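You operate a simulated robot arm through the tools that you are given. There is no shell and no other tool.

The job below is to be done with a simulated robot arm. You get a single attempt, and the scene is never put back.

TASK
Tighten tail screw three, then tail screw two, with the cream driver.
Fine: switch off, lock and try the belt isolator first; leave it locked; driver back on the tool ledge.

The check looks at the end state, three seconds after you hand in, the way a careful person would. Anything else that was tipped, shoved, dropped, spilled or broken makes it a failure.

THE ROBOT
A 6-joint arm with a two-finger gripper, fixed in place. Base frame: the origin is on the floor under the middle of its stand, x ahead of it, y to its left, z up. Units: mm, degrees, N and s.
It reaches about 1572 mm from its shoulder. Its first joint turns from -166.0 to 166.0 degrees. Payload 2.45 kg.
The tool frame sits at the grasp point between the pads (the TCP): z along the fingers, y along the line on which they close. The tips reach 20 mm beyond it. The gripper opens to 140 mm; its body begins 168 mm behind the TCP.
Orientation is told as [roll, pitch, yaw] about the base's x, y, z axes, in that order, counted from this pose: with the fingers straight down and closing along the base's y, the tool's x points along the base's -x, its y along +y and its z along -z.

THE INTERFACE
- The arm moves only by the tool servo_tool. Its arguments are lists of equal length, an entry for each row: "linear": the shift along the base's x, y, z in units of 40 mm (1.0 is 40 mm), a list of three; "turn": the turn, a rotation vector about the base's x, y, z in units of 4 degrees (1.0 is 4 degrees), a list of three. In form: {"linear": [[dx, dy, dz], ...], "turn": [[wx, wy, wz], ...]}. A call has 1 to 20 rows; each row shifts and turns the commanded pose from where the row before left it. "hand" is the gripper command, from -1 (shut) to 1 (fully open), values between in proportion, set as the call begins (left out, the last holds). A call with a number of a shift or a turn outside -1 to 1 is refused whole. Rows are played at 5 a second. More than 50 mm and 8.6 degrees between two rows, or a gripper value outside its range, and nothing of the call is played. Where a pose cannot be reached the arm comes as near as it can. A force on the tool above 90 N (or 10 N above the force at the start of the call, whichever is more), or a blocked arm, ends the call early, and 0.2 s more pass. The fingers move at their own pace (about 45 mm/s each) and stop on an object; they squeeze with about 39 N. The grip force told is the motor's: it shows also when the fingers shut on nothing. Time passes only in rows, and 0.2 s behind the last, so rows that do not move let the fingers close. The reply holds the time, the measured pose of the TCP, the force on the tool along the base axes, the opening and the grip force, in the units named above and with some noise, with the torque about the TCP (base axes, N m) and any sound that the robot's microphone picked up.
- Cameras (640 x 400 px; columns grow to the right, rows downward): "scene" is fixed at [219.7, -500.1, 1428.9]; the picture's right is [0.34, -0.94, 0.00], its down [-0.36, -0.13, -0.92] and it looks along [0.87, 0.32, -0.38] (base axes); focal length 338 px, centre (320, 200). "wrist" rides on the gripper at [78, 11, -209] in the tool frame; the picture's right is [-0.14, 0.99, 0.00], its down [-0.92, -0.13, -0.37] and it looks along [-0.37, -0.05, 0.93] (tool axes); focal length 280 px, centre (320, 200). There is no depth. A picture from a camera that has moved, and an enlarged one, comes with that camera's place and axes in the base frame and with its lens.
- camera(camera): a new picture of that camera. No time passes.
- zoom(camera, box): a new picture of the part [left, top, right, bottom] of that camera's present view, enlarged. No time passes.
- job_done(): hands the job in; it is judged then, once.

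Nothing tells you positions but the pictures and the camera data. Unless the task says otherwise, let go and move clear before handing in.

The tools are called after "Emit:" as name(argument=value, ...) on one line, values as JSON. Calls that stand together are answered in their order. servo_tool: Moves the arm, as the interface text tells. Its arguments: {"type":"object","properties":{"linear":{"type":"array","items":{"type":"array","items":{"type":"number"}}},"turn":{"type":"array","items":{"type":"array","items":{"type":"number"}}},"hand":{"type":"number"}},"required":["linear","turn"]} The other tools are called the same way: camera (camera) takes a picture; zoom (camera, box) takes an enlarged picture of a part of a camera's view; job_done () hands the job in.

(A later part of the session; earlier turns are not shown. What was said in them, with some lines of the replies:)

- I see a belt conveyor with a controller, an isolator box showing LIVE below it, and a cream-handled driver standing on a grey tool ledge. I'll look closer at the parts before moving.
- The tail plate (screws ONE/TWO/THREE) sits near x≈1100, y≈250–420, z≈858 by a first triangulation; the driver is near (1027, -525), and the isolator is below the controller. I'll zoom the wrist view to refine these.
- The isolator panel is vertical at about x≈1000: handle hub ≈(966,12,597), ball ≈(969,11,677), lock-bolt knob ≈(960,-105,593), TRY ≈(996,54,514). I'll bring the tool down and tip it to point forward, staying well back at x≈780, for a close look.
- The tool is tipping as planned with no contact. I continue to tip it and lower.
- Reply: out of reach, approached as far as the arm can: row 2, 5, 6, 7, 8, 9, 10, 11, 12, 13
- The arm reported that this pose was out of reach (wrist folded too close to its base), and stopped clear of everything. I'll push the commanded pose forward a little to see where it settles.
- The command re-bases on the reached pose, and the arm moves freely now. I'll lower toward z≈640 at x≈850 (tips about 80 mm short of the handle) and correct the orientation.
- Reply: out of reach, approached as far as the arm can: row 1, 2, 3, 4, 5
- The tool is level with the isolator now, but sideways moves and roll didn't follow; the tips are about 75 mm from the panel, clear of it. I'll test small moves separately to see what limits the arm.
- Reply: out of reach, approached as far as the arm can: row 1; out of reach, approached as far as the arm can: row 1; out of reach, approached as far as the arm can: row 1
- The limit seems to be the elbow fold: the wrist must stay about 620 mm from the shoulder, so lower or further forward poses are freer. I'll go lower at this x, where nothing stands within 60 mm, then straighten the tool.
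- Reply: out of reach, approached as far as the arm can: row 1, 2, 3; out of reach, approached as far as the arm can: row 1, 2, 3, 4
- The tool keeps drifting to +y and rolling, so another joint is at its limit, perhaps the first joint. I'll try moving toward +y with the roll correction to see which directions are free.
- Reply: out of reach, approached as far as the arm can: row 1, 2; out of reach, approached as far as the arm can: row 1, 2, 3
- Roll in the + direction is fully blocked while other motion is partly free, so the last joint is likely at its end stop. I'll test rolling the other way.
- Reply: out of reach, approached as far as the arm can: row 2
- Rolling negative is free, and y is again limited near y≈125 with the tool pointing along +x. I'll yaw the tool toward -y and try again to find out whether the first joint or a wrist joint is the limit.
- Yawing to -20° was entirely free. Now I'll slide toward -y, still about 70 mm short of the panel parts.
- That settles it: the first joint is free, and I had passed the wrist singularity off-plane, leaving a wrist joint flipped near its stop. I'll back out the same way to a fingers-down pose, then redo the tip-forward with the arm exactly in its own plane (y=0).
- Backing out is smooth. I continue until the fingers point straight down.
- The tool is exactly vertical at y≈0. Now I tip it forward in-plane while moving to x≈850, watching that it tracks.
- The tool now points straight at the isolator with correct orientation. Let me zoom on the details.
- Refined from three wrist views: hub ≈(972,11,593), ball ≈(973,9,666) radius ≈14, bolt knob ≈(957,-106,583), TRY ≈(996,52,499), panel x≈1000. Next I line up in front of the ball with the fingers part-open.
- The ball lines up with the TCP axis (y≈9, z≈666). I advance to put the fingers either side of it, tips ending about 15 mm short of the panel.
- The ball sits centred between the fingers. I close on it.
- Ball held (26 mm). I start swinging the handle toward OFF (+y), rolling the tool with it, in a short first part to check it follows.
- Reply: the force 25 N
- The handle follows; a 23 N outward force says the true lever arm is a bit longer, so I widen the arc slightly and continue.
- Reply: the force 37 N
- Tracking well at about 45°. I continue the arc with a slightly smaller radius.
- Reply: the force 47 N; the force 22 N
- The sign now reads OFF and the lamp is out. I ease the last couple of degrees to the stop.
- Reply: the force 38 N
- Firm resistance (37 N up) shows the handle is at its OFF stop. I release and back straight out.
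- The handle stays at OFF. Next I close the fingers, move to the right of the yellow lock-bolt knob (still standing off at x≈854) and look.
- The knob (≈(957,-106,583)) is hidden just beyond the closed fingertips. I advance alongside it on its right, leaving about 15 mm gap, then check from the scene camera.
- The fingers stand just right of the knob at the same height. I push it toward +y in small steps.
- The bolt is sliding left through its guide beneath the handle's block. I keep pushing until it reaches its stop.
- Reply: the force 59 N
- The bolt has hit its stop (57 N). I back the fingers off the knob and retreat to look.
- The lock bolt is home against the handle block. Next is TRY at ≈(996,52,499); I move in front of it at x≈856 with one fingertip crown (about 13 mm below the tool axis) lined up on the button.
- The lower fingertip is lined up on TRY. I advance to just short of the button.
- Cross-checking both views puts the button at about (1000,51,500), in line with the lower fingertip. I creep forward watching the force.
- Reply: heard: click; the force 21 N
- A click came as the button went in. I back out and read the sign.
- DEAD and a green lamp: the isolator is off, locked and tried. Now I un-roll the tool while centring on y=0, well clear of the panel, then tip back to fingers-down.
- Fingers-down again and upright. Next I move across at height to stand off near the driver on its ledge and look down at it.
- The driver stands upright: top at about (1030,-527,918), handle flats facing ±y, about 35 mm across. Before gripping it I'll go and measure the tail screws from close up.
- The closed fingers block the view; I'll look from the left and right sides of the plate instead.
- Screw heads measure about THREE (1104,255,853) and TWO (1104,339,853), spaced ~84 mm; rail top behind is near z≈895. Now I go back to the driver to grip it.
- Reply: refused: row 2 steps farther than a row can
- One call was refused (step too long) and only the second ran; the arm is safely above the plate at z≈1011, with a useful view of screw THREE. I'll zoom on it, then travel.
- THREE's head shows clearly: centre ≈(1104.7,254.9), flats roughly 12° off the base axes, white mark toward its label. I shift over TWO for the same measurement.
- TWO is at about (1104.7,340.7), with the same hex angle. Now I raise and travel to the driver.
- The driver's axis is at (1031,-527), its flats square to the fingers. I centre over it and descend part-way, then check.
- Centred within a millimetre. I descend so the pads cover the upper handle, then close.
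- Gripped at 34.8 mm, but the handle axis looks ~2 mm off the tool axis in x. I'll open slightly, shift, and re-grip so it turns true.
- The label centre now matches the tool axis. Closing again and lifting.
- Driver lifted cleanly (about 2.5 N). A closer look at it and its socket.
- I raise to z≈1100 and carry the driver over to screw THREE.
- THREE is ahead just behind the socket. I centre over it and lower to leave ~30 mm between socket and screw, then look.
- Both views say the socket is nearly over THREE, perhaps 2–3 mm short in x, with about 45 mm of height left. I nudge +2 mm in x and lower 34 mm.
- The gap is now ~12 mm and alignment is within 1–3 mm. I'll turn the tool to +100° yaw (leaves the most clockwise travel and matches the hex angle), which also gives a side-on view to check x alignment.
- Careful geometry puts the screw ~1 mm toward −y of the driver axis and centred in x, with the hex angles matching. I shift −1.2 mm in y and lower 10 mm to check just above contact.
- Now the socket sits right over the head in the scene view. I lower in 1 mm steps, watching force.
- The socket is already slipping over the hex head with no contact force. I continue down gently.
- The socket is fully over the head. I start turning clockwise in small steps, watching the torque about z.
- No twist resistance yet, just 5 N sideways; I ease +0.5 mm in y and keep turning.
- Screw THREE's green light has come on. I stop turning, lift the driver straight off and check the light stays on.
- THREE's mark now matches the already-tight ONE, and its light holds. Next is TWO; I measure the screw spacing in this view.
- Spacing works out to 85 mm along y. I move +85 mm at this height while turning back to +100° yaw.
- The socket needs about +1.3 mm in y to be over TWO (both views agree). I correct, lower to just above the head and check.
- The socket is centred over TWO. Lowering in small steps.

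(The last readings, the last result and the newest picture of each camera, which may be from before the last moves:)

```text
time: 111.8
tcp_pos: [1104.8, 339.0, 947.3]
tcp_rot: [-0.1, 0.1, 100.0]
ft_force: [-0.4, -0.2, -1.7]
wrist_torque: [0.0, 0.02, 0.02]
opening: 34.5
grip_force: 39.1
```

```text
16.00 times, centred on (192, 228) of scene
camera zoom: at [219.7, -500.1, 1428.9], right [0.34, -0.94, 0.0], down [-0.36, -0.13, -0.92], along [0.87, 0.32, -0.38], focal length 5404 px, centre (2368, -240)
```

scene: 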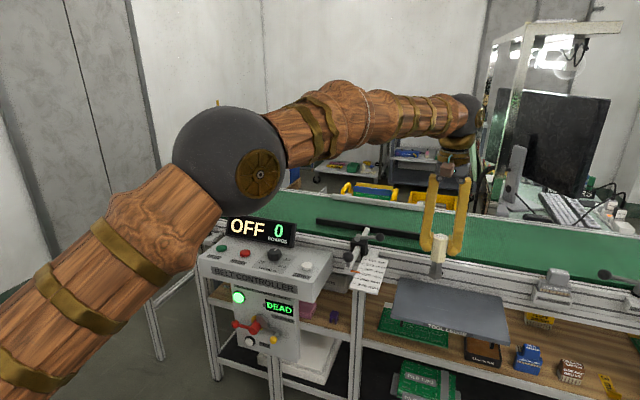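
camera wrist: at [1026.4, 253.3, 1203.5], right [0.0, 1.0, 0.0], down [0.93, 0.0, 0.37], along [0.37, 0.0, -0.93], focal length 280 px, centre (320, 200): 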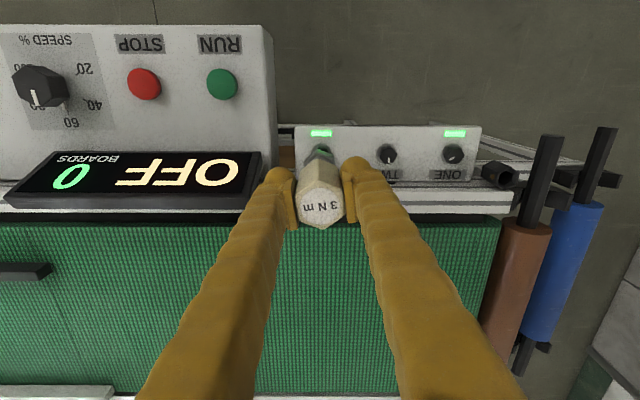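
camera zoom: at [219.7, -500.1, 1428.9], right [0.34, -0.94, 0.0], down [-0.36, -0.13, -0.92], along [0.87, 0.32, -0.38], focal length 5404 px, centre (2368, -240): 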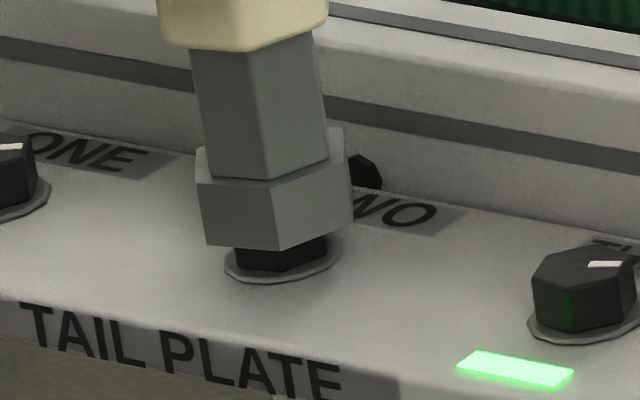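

Engaging with no contact force; continuing down.

Emit:
servo_tool(linear=[[0, 0, -0.03], [0, 0, -0.03], [0, 0, -0.03], [0, 0, -0.03]], turn=[[0, 0, 0], [0, 0, 0], [0, 0, 0], [0, 0, 0]])

Emit:
servo_tool(linear=[[0, 0, -0.025], [0, 0, -0.025]], turn=[[0, 0, 0], [0, 0, 0]])

Emit:
zoom(camera="scene", box=[172, 215, 212, 240])

```text
time: 112.8
tcp_pos: [1105.1, 338.1, 942.2]
tcp_rot: [0.0, 0.0, 100.0]
ft_force: [0.6, 2.9, -0.9]
wrist_torque: [0.21, -0.09, 0.0]
opening: 34.7
grip_force: 39.5
```

```text
time: 113.4
tcp_pos: [1104.6, 338.7, 938.9]
tcp_rot: [0.0, 0.0, 100.0]
ft_force: [-2.0, 3.6, -2.1]
wrist_torque: [0.22, 0.12, 0.01]
opening: 34.7
grip_force: 39.0
```

```text
16.00 times, centred on (192, 228) of scene
camera zoom: at [219.7, -500.1, 1428.9], right [0.34, -0.94, 0.0], down [-0.36, -0.13, -0.92], along [0.87, 0.32, -0.38], focal length 5404 px, centre (2368, -240)
```

zoom: 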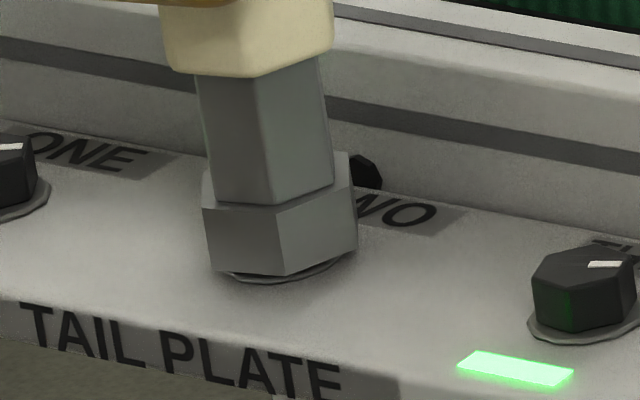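

Fully on TWO with ~4 N side force. I ease +0.4 mm in y and begin turning clockwise.

Emit:
servo_tool(linear=[[0, 0.01, 0], [0, 0, 0], [0, 0, 0], [0, 0, 0], [0, 0, 0], [0, 0, 0], [0, 0, 0], [0, 0, 0]], turn=[[0, 0, -1], [0, 0, -1], [0, 0, -1], [0, 0, -1], [0, 0, -1], [0, 0, -1], [0, 0, -1], [0, 0, -1]])

Emit:
zoom(camera="scene", box=[150, 180, 270, 255])

```text
time: 115.2
tcp_pos: [1104.2, 339.6, 940.6]
tcp_rot: [0.0, 0.0, 68.1]
ft_force: [-1.8, 1.0, -1.9]
wrist_torque: [0.2, 0.07, 0.04]
opening: 34.6
grip_force: 39.2
```

```text
5.33 times, centred on (210, 218) of scene
camera zoom: at [219.7, -500.1, 1428.9], right [0.34, -0.94, 0.0], down [-0.36, -0.13, -0.92], along [0.87, 0.32, -0.38], focal length 1801 px, centre (907, 107)
```

zoom: 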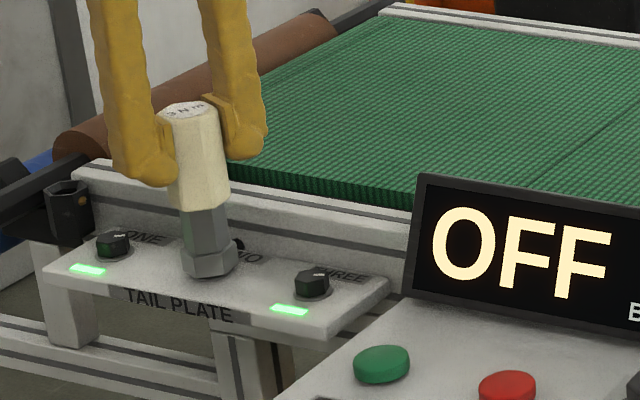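

Emit:
servo_tool(linear=[[0, 0, 0], [0, 0, 0], [0, 0, 0], [0, 0, 0], [0, 0, 0]], turn=[[0, 0, -1], [0, 0, -1], [0, 0, -1], [0, 0, -1], [0, 0, -1]])

Emit:
servo_tool(linear=[[0, 0, 0], [0, 0, 0], [0, 0, 0], [0, 0, 0]], turn=[[0, 0, -1], [0, 0, -1], [0, 0, -1], [0, 0, -1]])

Emit:
zoom(camera="scene", box=[150, 180, 270, 255])

```text
time: 116.4
tcp_pos: [1106.4, 339.8, 940.9]
tcp_rot: [0.1, 0.0, 48.0]
ft_force: [0.0, 3.1, -3.3]
wrist_torque: [0.29, 0.1, 0.03]
opening: 34.9
grip_force: 38.8
```

```text
time: 117.4
tcp_pos: [1104.2, 339.5, 940.7]
tcp_rot: [0.0, 0.0, 32.0]
ft_force: [-4.0, -1.1, 3.0]
wrist_torque: [-0.16, 0.4, -0.01]
opening: 34.9
grip_force: 39.3
```

```text
5.33 times, centred on (210, 218) of scene
camera zoom: at [219.7, -500.1, 1428.9], right [0.34, -0.94, 0.0], down [-0.36, -0.13, -0.92], along [0.87, 0.32, -0.38], focal length 1801 px, centre (907, 107)
```

zoom: 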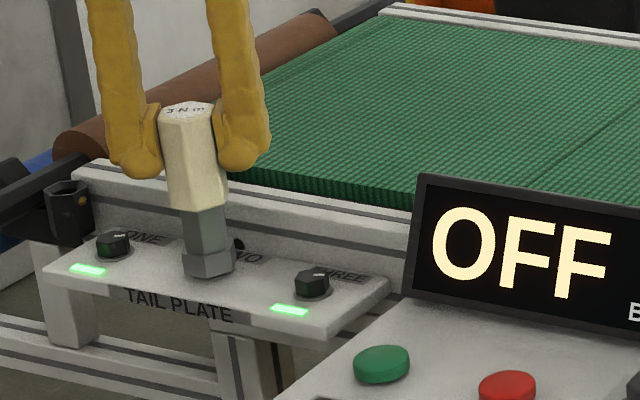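

At yaw 32° now; THREE lit somewhere between 28° and 8°. I continue in short steps, watching for TWO's light.

Emit:
servo_tool(linear=[[0, 0, 0], [0, 0, 0], [0, 0, 0]], turn=[[0, 0, -1], [0, 0, -1], [0, 0, -1]])

Emit:
zoom(camera="scene", box=[150, 180, 270, 255])

```text
time: 118.2
tcp_pos: [1105.9, 339.2, 940.6]
tcp_rot: [0.0, 0.0, 20.0]
ft_force: [-4.6, 1.4, 2.5]
wrist_torque: [0.03, 0.37, 0.0]
opening: 34.9
grip_force: 38.6
```

```text
5.33 times, centred on (210, 218) of scene
camera zoom: at [219.7, -500.1, 1428.9], right [0.34, -0.94, 0.0], down [-0.36, -0.13, -0.92], along [0.87, 0.32, -0.38], focal length 1801 px, centre (907, 107)
```

zoom: 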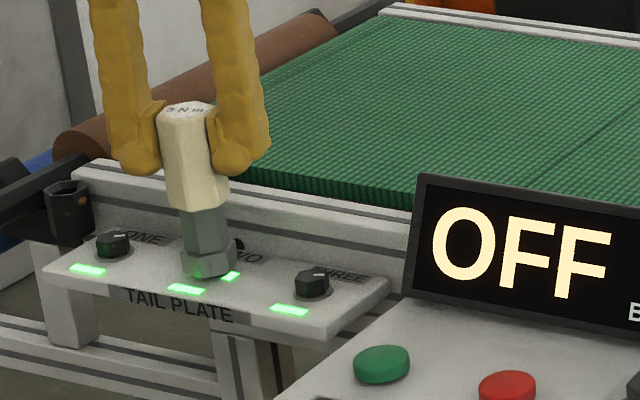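

Emit:
zoom(camera="scene", box=[172, 215, 212, 240])

```text
16.00 times, centred on (192, 228) of scene
camera zoom: at [219.7, -500.1, 1428.9], right [0.34, -0.94, 0.0], down [-0.36, -0.13, -0.92], along [0.87, 0.32, -0.38], focal length 5404 px, centre (2368, -240)
```

zoom: 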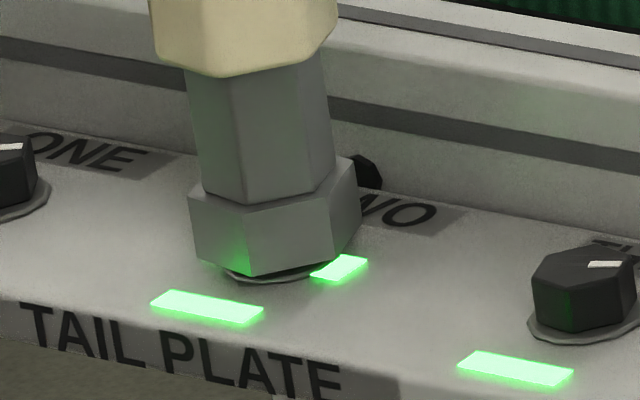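

TWO's light is on, plus a second strip between TWO and THREE that lit as well. I stop turning and lift the driver straight off.

Emit:
servo_tool(linear=[[0, 0, 0.2], [0, 0, 0.3], [0, 0, 0.4], [0, 0, 0.5]], turn=[[0, 0, 0], [0, 0, 0], [0, 0, 0], [0, 0, 0]])

Emit:
zoom(camera="scene", box=[172, 215, 212, 240])

Emit:
zoom(camera="scene", box=[150, 180, 270, 255])

```text
time: 119.2
tcp_pos: [1105.0, 339.5, 997.9]
tcp_rot: [0.0, 0.0, 20.1]
ft_force: [-0.3, 0.6, -2.7]
wrist_torque: [-0.04, 0.03, -0.01]
opening: 35.0
grip_force: 39.7
```

```text
16.00 times, centred on (192, 228) of scene
camera zoom: at [219.7, -500.1, 1428.9], right [0.34, -0.94, 0.0], down [-0.36, -0.13, -0.92], along [0.87, 0.32, -0.38], focal length 5404 px, centre (2368, -240)
```

zoom: 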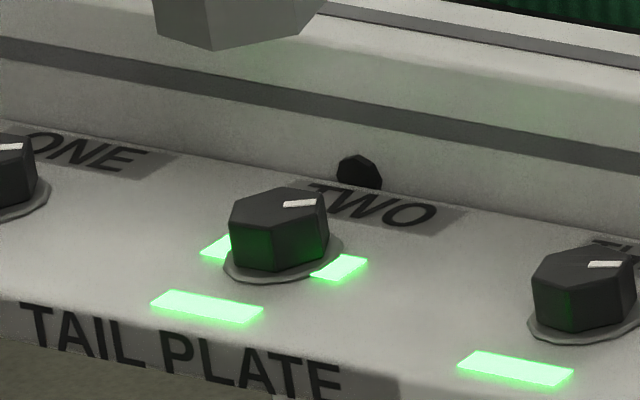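

```text
5.33 times, centred on (210, 218) of scene
camera zoom: at [219.7, -500.1, 1428.9], right [0.34, -0.94, 0.0], down [-0.36, -0.13, -0.92], along [0.87, 0.32, -0.38], focal length 1801 px, centre (907, 107)
```

zoom: 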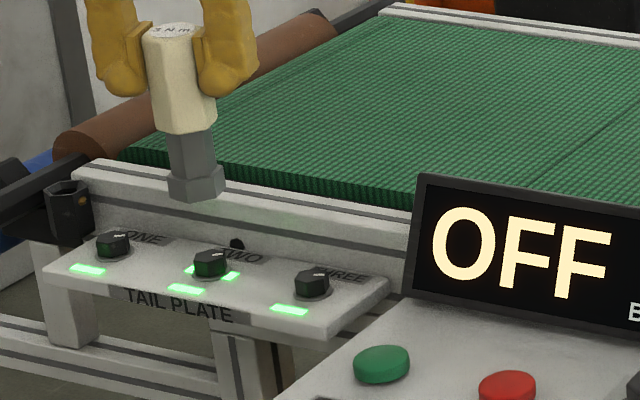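

All three screws are lit, with extra strips beside TWO, and all marks line up. Now I carry the driver back to the ledge at safe height, untwisting to yaw 0.

Emit:
servo_tool(linear=[[0, 0, 0.9], [0, 0, 0.9], [0, -0.3, 0.8], [-0.08, -0.94, 0], [-0.08, -0.94, 0], [-0.08, -0.94, 0], [-0.08, -0.94, 0], [-0.08, -0.94, 0], [-0.08, -0.94, 0], [-0.08, -0.94, 0], [-0.08, -0.94, 0], [-0.08, -0.94, 0], [-0.08, -0.94, 0], [-0.08, -0.94, 0], [-0.08, -0.94, 0], [-0.08, -0.94, 0], [-0.08, -0.94, 0], [-0.08, -0.94, 0], [-0.08, -0.94, 0], [-0.08, -0.94, 0]], turn=[[0, 0, -1], [0, 0, -1], [0, 0, -1], [0, 0, -1], [0, 0, -1], [0, 0, 0], [0, 0, 0], [0, 0, 0], [0, 0, 0], [0, 0, 0], [0, 0, 0], [0, 0, 0], [0, 0, 0], [0, 0, 0], [0, 0, 0], [0, 0, 0], [0, 0, 0], [0, 0, 0], [0, 0, 0], [0, 0, 0]])

```text
time: 123.4
tcp_pos: [1050.9, -313.0, 1101.3]
tcp_rot: [0.1, 0.0, 0.1]
ft_force: [-0.1, 0.6, -2.3]
wrist_torque: [-0.09, 0.03, -0.02]
opening: 34.5
grip_force: 38.9
```

Emit:
servo_tool(linear=[[-0.0875, -0.9, 0], [-0.0875, -0.9, 0], [-0.0875, -0.9, 0], [-0.0875, -0.9, 0], [-0.0875, -0.9, 0], [-0.0875, -0.9, 0], [0, 0, -0.9], [0, 0, -0.9], [0, 0, -0.9], [0, 0, -0.9], [0, 0, 0]], turn=[[0, 0, 0], [0, 0, 0], [0, 0, 0], [0, 0, 0], [0, 0, 0], [0, 0, 0], [0, 0, 0], [0, 0, 0], [0, 0, 0], [0, 0, 0], [0, 0, 0]])

Emit:
zoom(camera="scene", box=[380, 230, 508, 310])

Emit:
camera(camera="wrist")

```text
time: 125.8
tcp_pos: [1031.5, -529.2, 954.7]
tcp_rot: [-0.1, 0.0, -0.1]
ft_force: [-1.6, -0.1, -1.5]
wrist_torque: [0.02, 0.02, 0.0]
opening: 34.6
grip_force: 39.0
```

```text
5.00 times, centred on (444, 270) of scene
camera zoom: at [219.7, -500.1, 1428.9], right [0.34, -0.94, 0.0], down [-0.36, -0.13, -0.92], along [0.87, 0.32, -0.38], focal length 1689 px, centre (-300, -150)
```

zoom: 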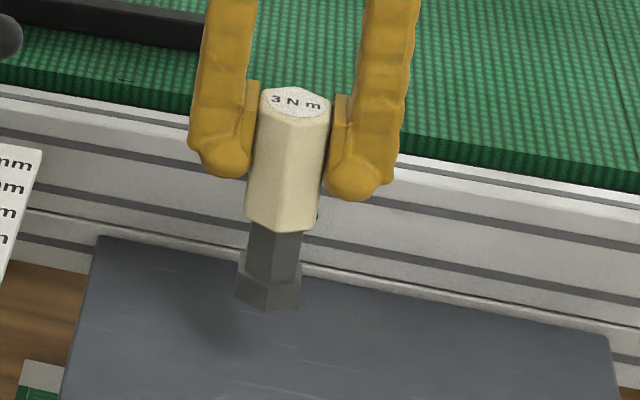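

```text
taken
camera wrist: at [951.8, -518.9, 1163.7], right [0.14, 0.99, 0.0], down [0.92, -0.13, 0.37], along [0.36, -0.05, -0.93], focal length 280 px, centre (320, 200)
```

wrist: 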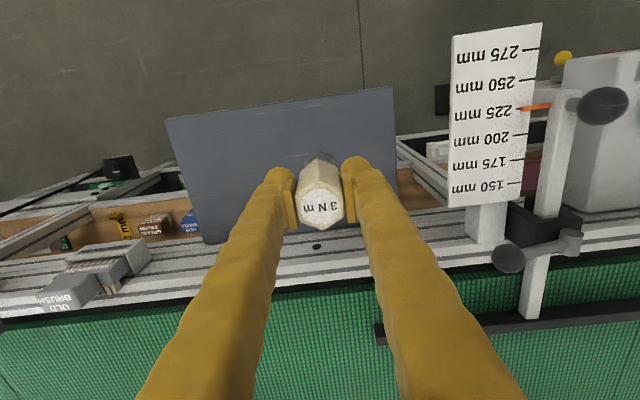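

Over the original spot. I lower most of the way, then in small steps until the socket touches the ledge.

Emit:
servo_tool(linear=[[0, 0, -0.6], [0, 0, -0.5], [0, 0, -0.2], [0, 0, 0]], turn=[[0, 0, 0], [0, 0, 0], [0, 0, 0], [0, 0, 0]])

Emit:
servo_tool(linear=[[0, 0, -0.025], [0, 0, -0.025]], turn=[[0, 0, 0], [0, 0, 0]])

```text
time: 126.8
tcp_pos: [1029.4, -528.2, 904.8]
tcp_rot: [-0.1, 0.0, 0.1]
ft_force: [-0.9, -0.3, -1.5]
wrist_torque: [0.03, -0.03, 0.0]
opening: 34.6
grip_force: 39.1
```

```text
time: 127.4
tcp_pos: [1028.7, -529.1, 902.8]
tcp_rot: [0.0, 0.0, 0.1]
ft_force: [0.0, 0.2, -1.5]
wrist_torque: [0.02, -0.02, 0.01]
opening: 34.9
grip_force: 38.6
```

Emit:
servo_tool(linear=[[0, 0, -0.025], [0, 0, -0.025], [0, 0, -0.025]], turn=[[0, 0, 0], [0, 0, 0], [0, 0, 0]])

Emit:
servo_tool(linear=[[0, 0, -0.02], [0, 0, -0.02]], turn=[[0, 0, 0], [0, 0, 0]])

Emit:
zoom(camera="scene", box=[390, 250, 486, 310])

```text
time: 128.2
tcp_pos: [1029.4, -528.8, 900.4]
tcp_rot: [-0.1, 0.0, 0.0]
ft_force: [-0.3, -0.3, -1.5]
wrist_torque: [0.0, -0.02, -0.02]
opening: 35.1
grip_force: 39.4
```

```text
time: 128.8
tcp_pos: [1029.2, -527.9, 897.0]
tcp_rot: [0.1, -0.1, 0.0]
ft_force: [0.1, -0.2, -0.9]
wrist_torque: [0.01, -0.06, -0.03]
opening: 34.7
grip_force: 39.4
```

```text
6.67 times, centred on (438, 280) of scene
camera zoom: at [219.7, -500.1, 1428.9], right [0.34, -0.94, 0.0], down [-0.36, -0.13, -0.92], along [0.87, 0.32, -0.38], focal length 2252 px, centre (-467, -333)
```

zoom: 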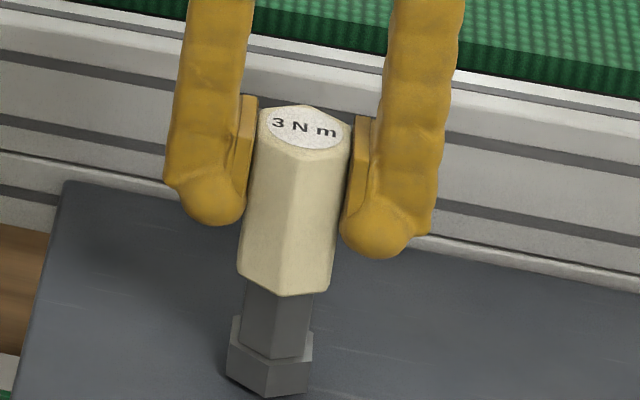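

About 2 mm to go. I feel for the ledge.

Emit:
servo_tool(linear=[[0, 0, -0.02], [0, 0, -0.02]], turn=[[0, 0, 0], [0, 0, 0]])

Emit:
servo_tool(linear=[[0, 0, -0.015]], turn=[[0, 0, 0]])

```text
time: 129.4
tcp_pos: [1029.4, -529.0, 896.2]
tcp_rot: [-0.1, -0.1, 0.0]
ft_force: [-0.2, -0.3, -1.2]
wrist_torque: [-0.04, 0.0, 0.0]
opening: 34.6
grip_force: 38.6
```

```text
time: 129.8
tcp_pos: [1029.0, -529.1, 895.7]
tcp_rot: [0.1, 0.0, 0.0]
ft_force: [0.0, 0.1, -1.0]
wrist_torque: [-0.01, -0.04, 0.01]
opening: 34.6
grip_force: 38.6
```

Emit:
servo_tool(linear=[[0, 0, -0.015]], turn=[[0, 0, 0]])

Emit:
servo_tool(linear=[[0, 0, -0.015]], turn=[[0, 0, 0]])

Emit:
zoom(camera="scene", box=[390, 250, 486, 310])

```text
time: 130.2
tcp_pos: [1029.4, -528.2, 896.8]
tcp_rot: [0.0, -0.1, 0.1]
ft_force: [1.0, -1.0, 2.2]
wrist_torque: [-0.14, -0.09, -0.04]
opening: 35.0
grip_force: 39.2
```

```text
time: 130.6
tcp_pos: [1030.6, -528.1, 895.7]
tcp_rot: [0.1, 0.0, 0.1]
ft_force: [-2.1, 0.1, 7.7]
wrist_torque: [0.02, 0.1, 0.01]
opening: 34.8
grip_force: 39.4
```

```text
6.67 times, centred on (438, 280) of scene
camera zoom: at [219.7, -500.1, 1428.9], right [0.34, -0.94, 0.0], down [-0.36, -0.13, -0.92], along [0.87, 0.32, -0.38], focal length 2252 px, centre (-467, -333)
```

zoom: 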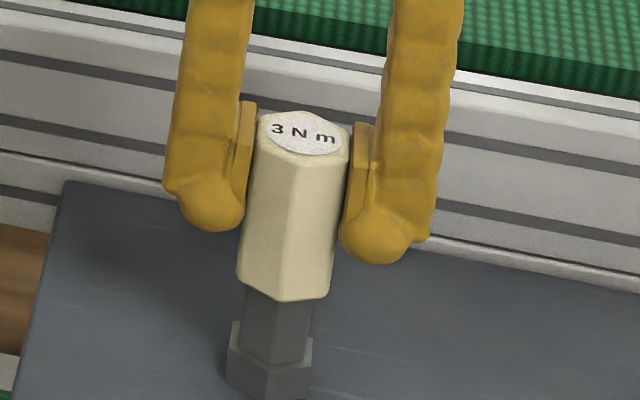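

The socket is on the ledge (7.7 N). I relieve slightly, open the fingers and let it stand.

Emit:
servo_tool(linear=[[0, 0, 0.008]], turn=[[0, 0, 0]])

Emit:
servo_tool(linear=[[0, 0, 0], [0, 0, 0], [0, 0, 0]], turn=[[0, 0, 0], [0, 0, 0], [0, 0, 0]], hand=-0.1)

Emit:
zoom(camera="scene", box=[390, 250, 486, 310])

Emit:
zoom(camera="wrist", box=[240, 130, 400, 230])

```text
time: 131.0
tcp_pos: [1031.0, -527.9, 894.9]
tcp_rot: [0.1, -0.1, 0.1]
ft_force: [-0.3, -0.7, 9.8]
wrist_torque: [-0.01, -0.11, -0.01]
opening: 34.8
grip_force: 38.9
```

```text
time: 131.8
tcp_pos: [1030.1, -528.3, 894.9]
tcp_rot: [0.0, 0.0, 0.0]
ft_force: [0.9, 0.1, 0.3]
wrist_torque: [0.0, 0.0, 0.0]
opening: 62.9
grip_force: 0.0
```

```text
6.67 times, centred on (438, 280) of scene
camera zoom: at [219.7, -500.1, 1428.9], right [0.34, -0.94, 0.0], down [-0.36, -0.13, -0.92], along [0.87, 0.32, -0.38], focal length 2252 px, centre (-467, -333)
```

zoom: 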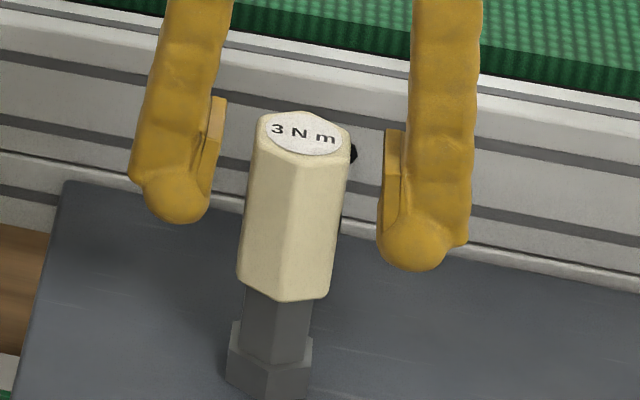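

```text
4.00 times, centred on (320, 180) of wrist
camera zoom: at [951.4, -517.4, 1103.4], right [0.14, 0.99, 0.0], down [0.92, -0.13, 0.37], along [0.36, -0.05, -0.93], focal length 1122 px, centre (320, 280)
```

zoom: 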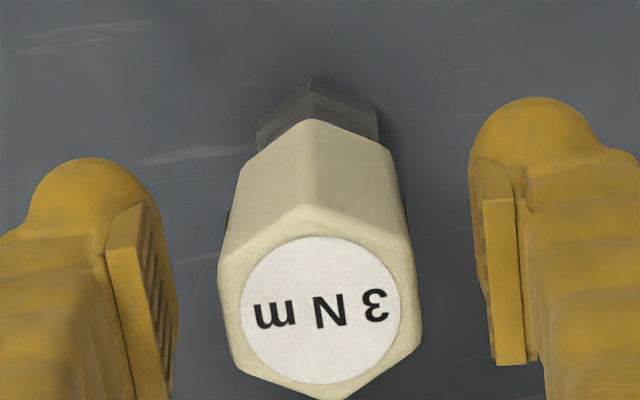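

The driver stands upright where it started. I rise straight up and move clear.

Emit:
servo_tool(linear=[[0, 0, 0.4], [0, 0, 0.8], [0, 0, 1], [0, 0, 1], [0, 0, 1]], turn=[[0, 0, 0], [0, 0, 0], [0, 0, 0], [0, 0, 0], [0, 0, 0]])

Emit:
servo_tool(linear=[[-0.8, 0.3, 0.2], [-0.8, 0.3, 0.2], [-0.8, 0.3, 0.2], [-0.8, 0.3, 0.2], [-0.8, 0.3, 0.2], [-0.8, 0.3, 0.2]], turn=[[0, 0, 0], [0, 0, 0], [0, 0, 0], [0, 0, 0], [0, 0, 0], [0, 0, 0]])

Emit:
camera(camera="scene")

Emit:
camera(camera="wrist")

```text
time: 133.0
tcp_pos: [1029.6, -529.1, 1063.7]
tcp_rot: [0.0, 0.1, 0.0]
ft_force: [-1.2, -0.5, -0.5]
wrist_torque: [0.04, 0.03, -0.01]
opening: 63.1
grip_force: 0.1
```

```text
time: 134.4
tcp_pos: [836.5, -456.4, 1112.8]
tcp_rot: [0.0, 0.1, 0.1]
ft_force: [0.2, -0.7, 0.3]
wrist_torque: [-0.03, 0.02, 0.02]
opening: 63.4
grip_force: 0.1
```

```text
taken
```

scene: 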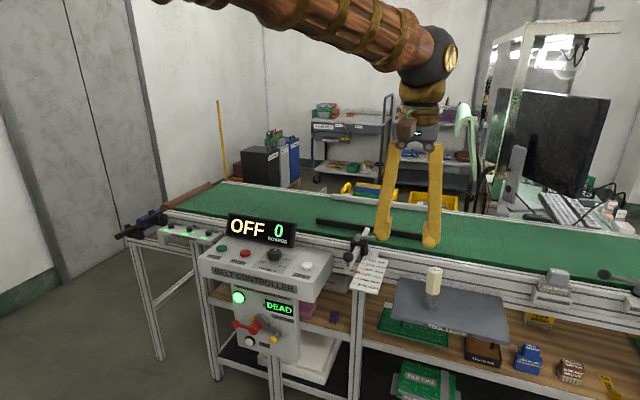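

```text
taken
camera wrist: at [759.1, -446.1, 1320.7], right [0.14, 0.99, 0.0], down [0.92, -0.13, 0.37], along [0.36, -0.05, -0.93], focal length 280 px, centre (320, 200)
```

wrist: 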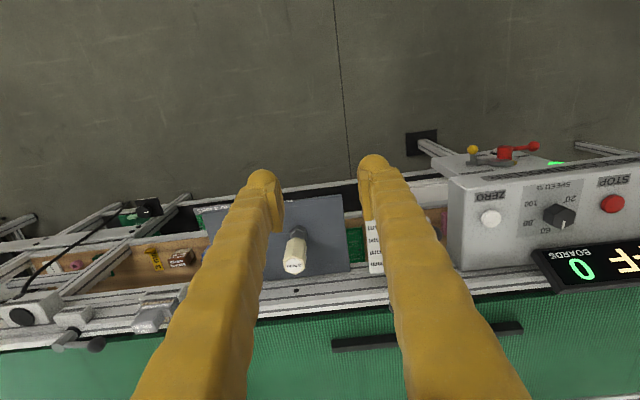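

Everything looks settled: driver standing on the ledge, isolator showing DEAD. One last close check of the isolator, tail plate and ledge before handing in.

Emit:
zoom(camera="scene", box=[200, 270, 320, 345])

Emit:
zoom(camera="scene", box=[150, 200, 246, 260])

Emit:
zoom(camera="scene", box=[370, 240, 530, 340])

```text
5.33 times, centred on (260, 308) of scene
camera zoom: at [219.7, -500.1, 1428.9], right [0.34, -0.94, 0.0], down [-0.36, -0.13, -0.92], along [0.87, 0.32, -0.38], focal length 1801 px, centre (640, -373)
```

zoom: 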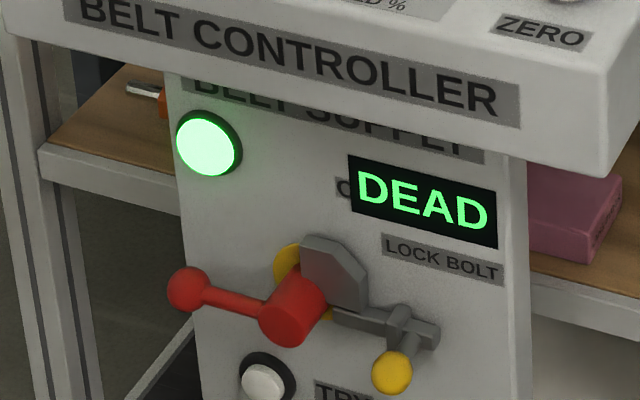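

```text
6.67 times, centred on (198, 230) of scene
camera zoom: at [219.7, -500.1, 1428.9], right [0.34, -0.94, 0.0], down [-0.36, -0.13, -0.92], along [0.87, 0.32, -0.38], focal length 2252 px, centre (1133, 0)
```

zoom: 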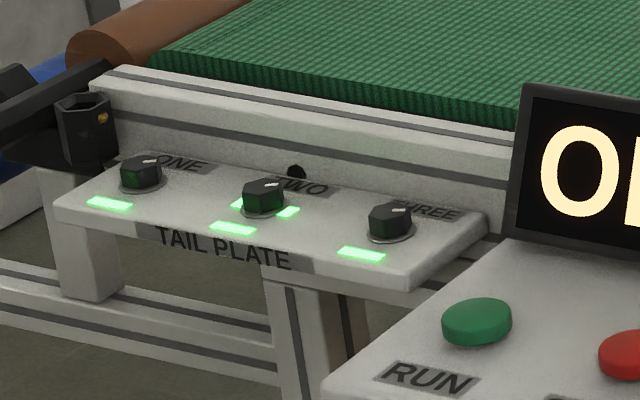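

```text
4.00 times, centred on (450, 290) of scene
camera zoom: at [219.7, -500.1, 1428.9], right [0.34, -0.94, 0.0], down [-0.36, -0.13, -0.92], along [0.87, 0.32, -0.38], focal length 1351 px, centre (-200, -160)
```

zoom: 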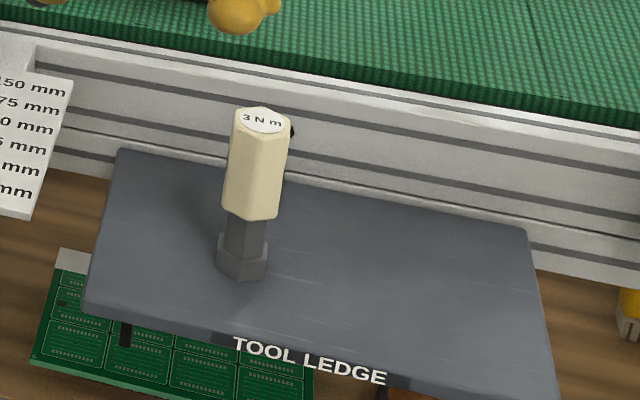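

The isolator is off, bolted and reads DEAD. All three tail screws are lit and aligned, the driver stands on the tool ledge, and the arm is clear, so I'm handing in.

Emit:
job_done()

```text
The job is handed in.
```

The job is finished and handed in: tail screw three, then tail screw two, are tightened with the cream driver, and nothing was knocked or moved out of place that I could see.

- **Isolator:** I turned it to OFF, slid the lock bolt home and pressed TRY. The sign changed to DEAD with a green lamp, and the bolt is still in.
- **Screws:** Each screw's green light came on as I turned it and stayed on after I lifted the driver. Their white marks now line up with screw one, which was already tight. I stopped turning when each light came on. I didn't hear the driver click on either screw.
- **Driver:** It is standing upright on the tool ledge where I picked it up, and the arm is clear of it.
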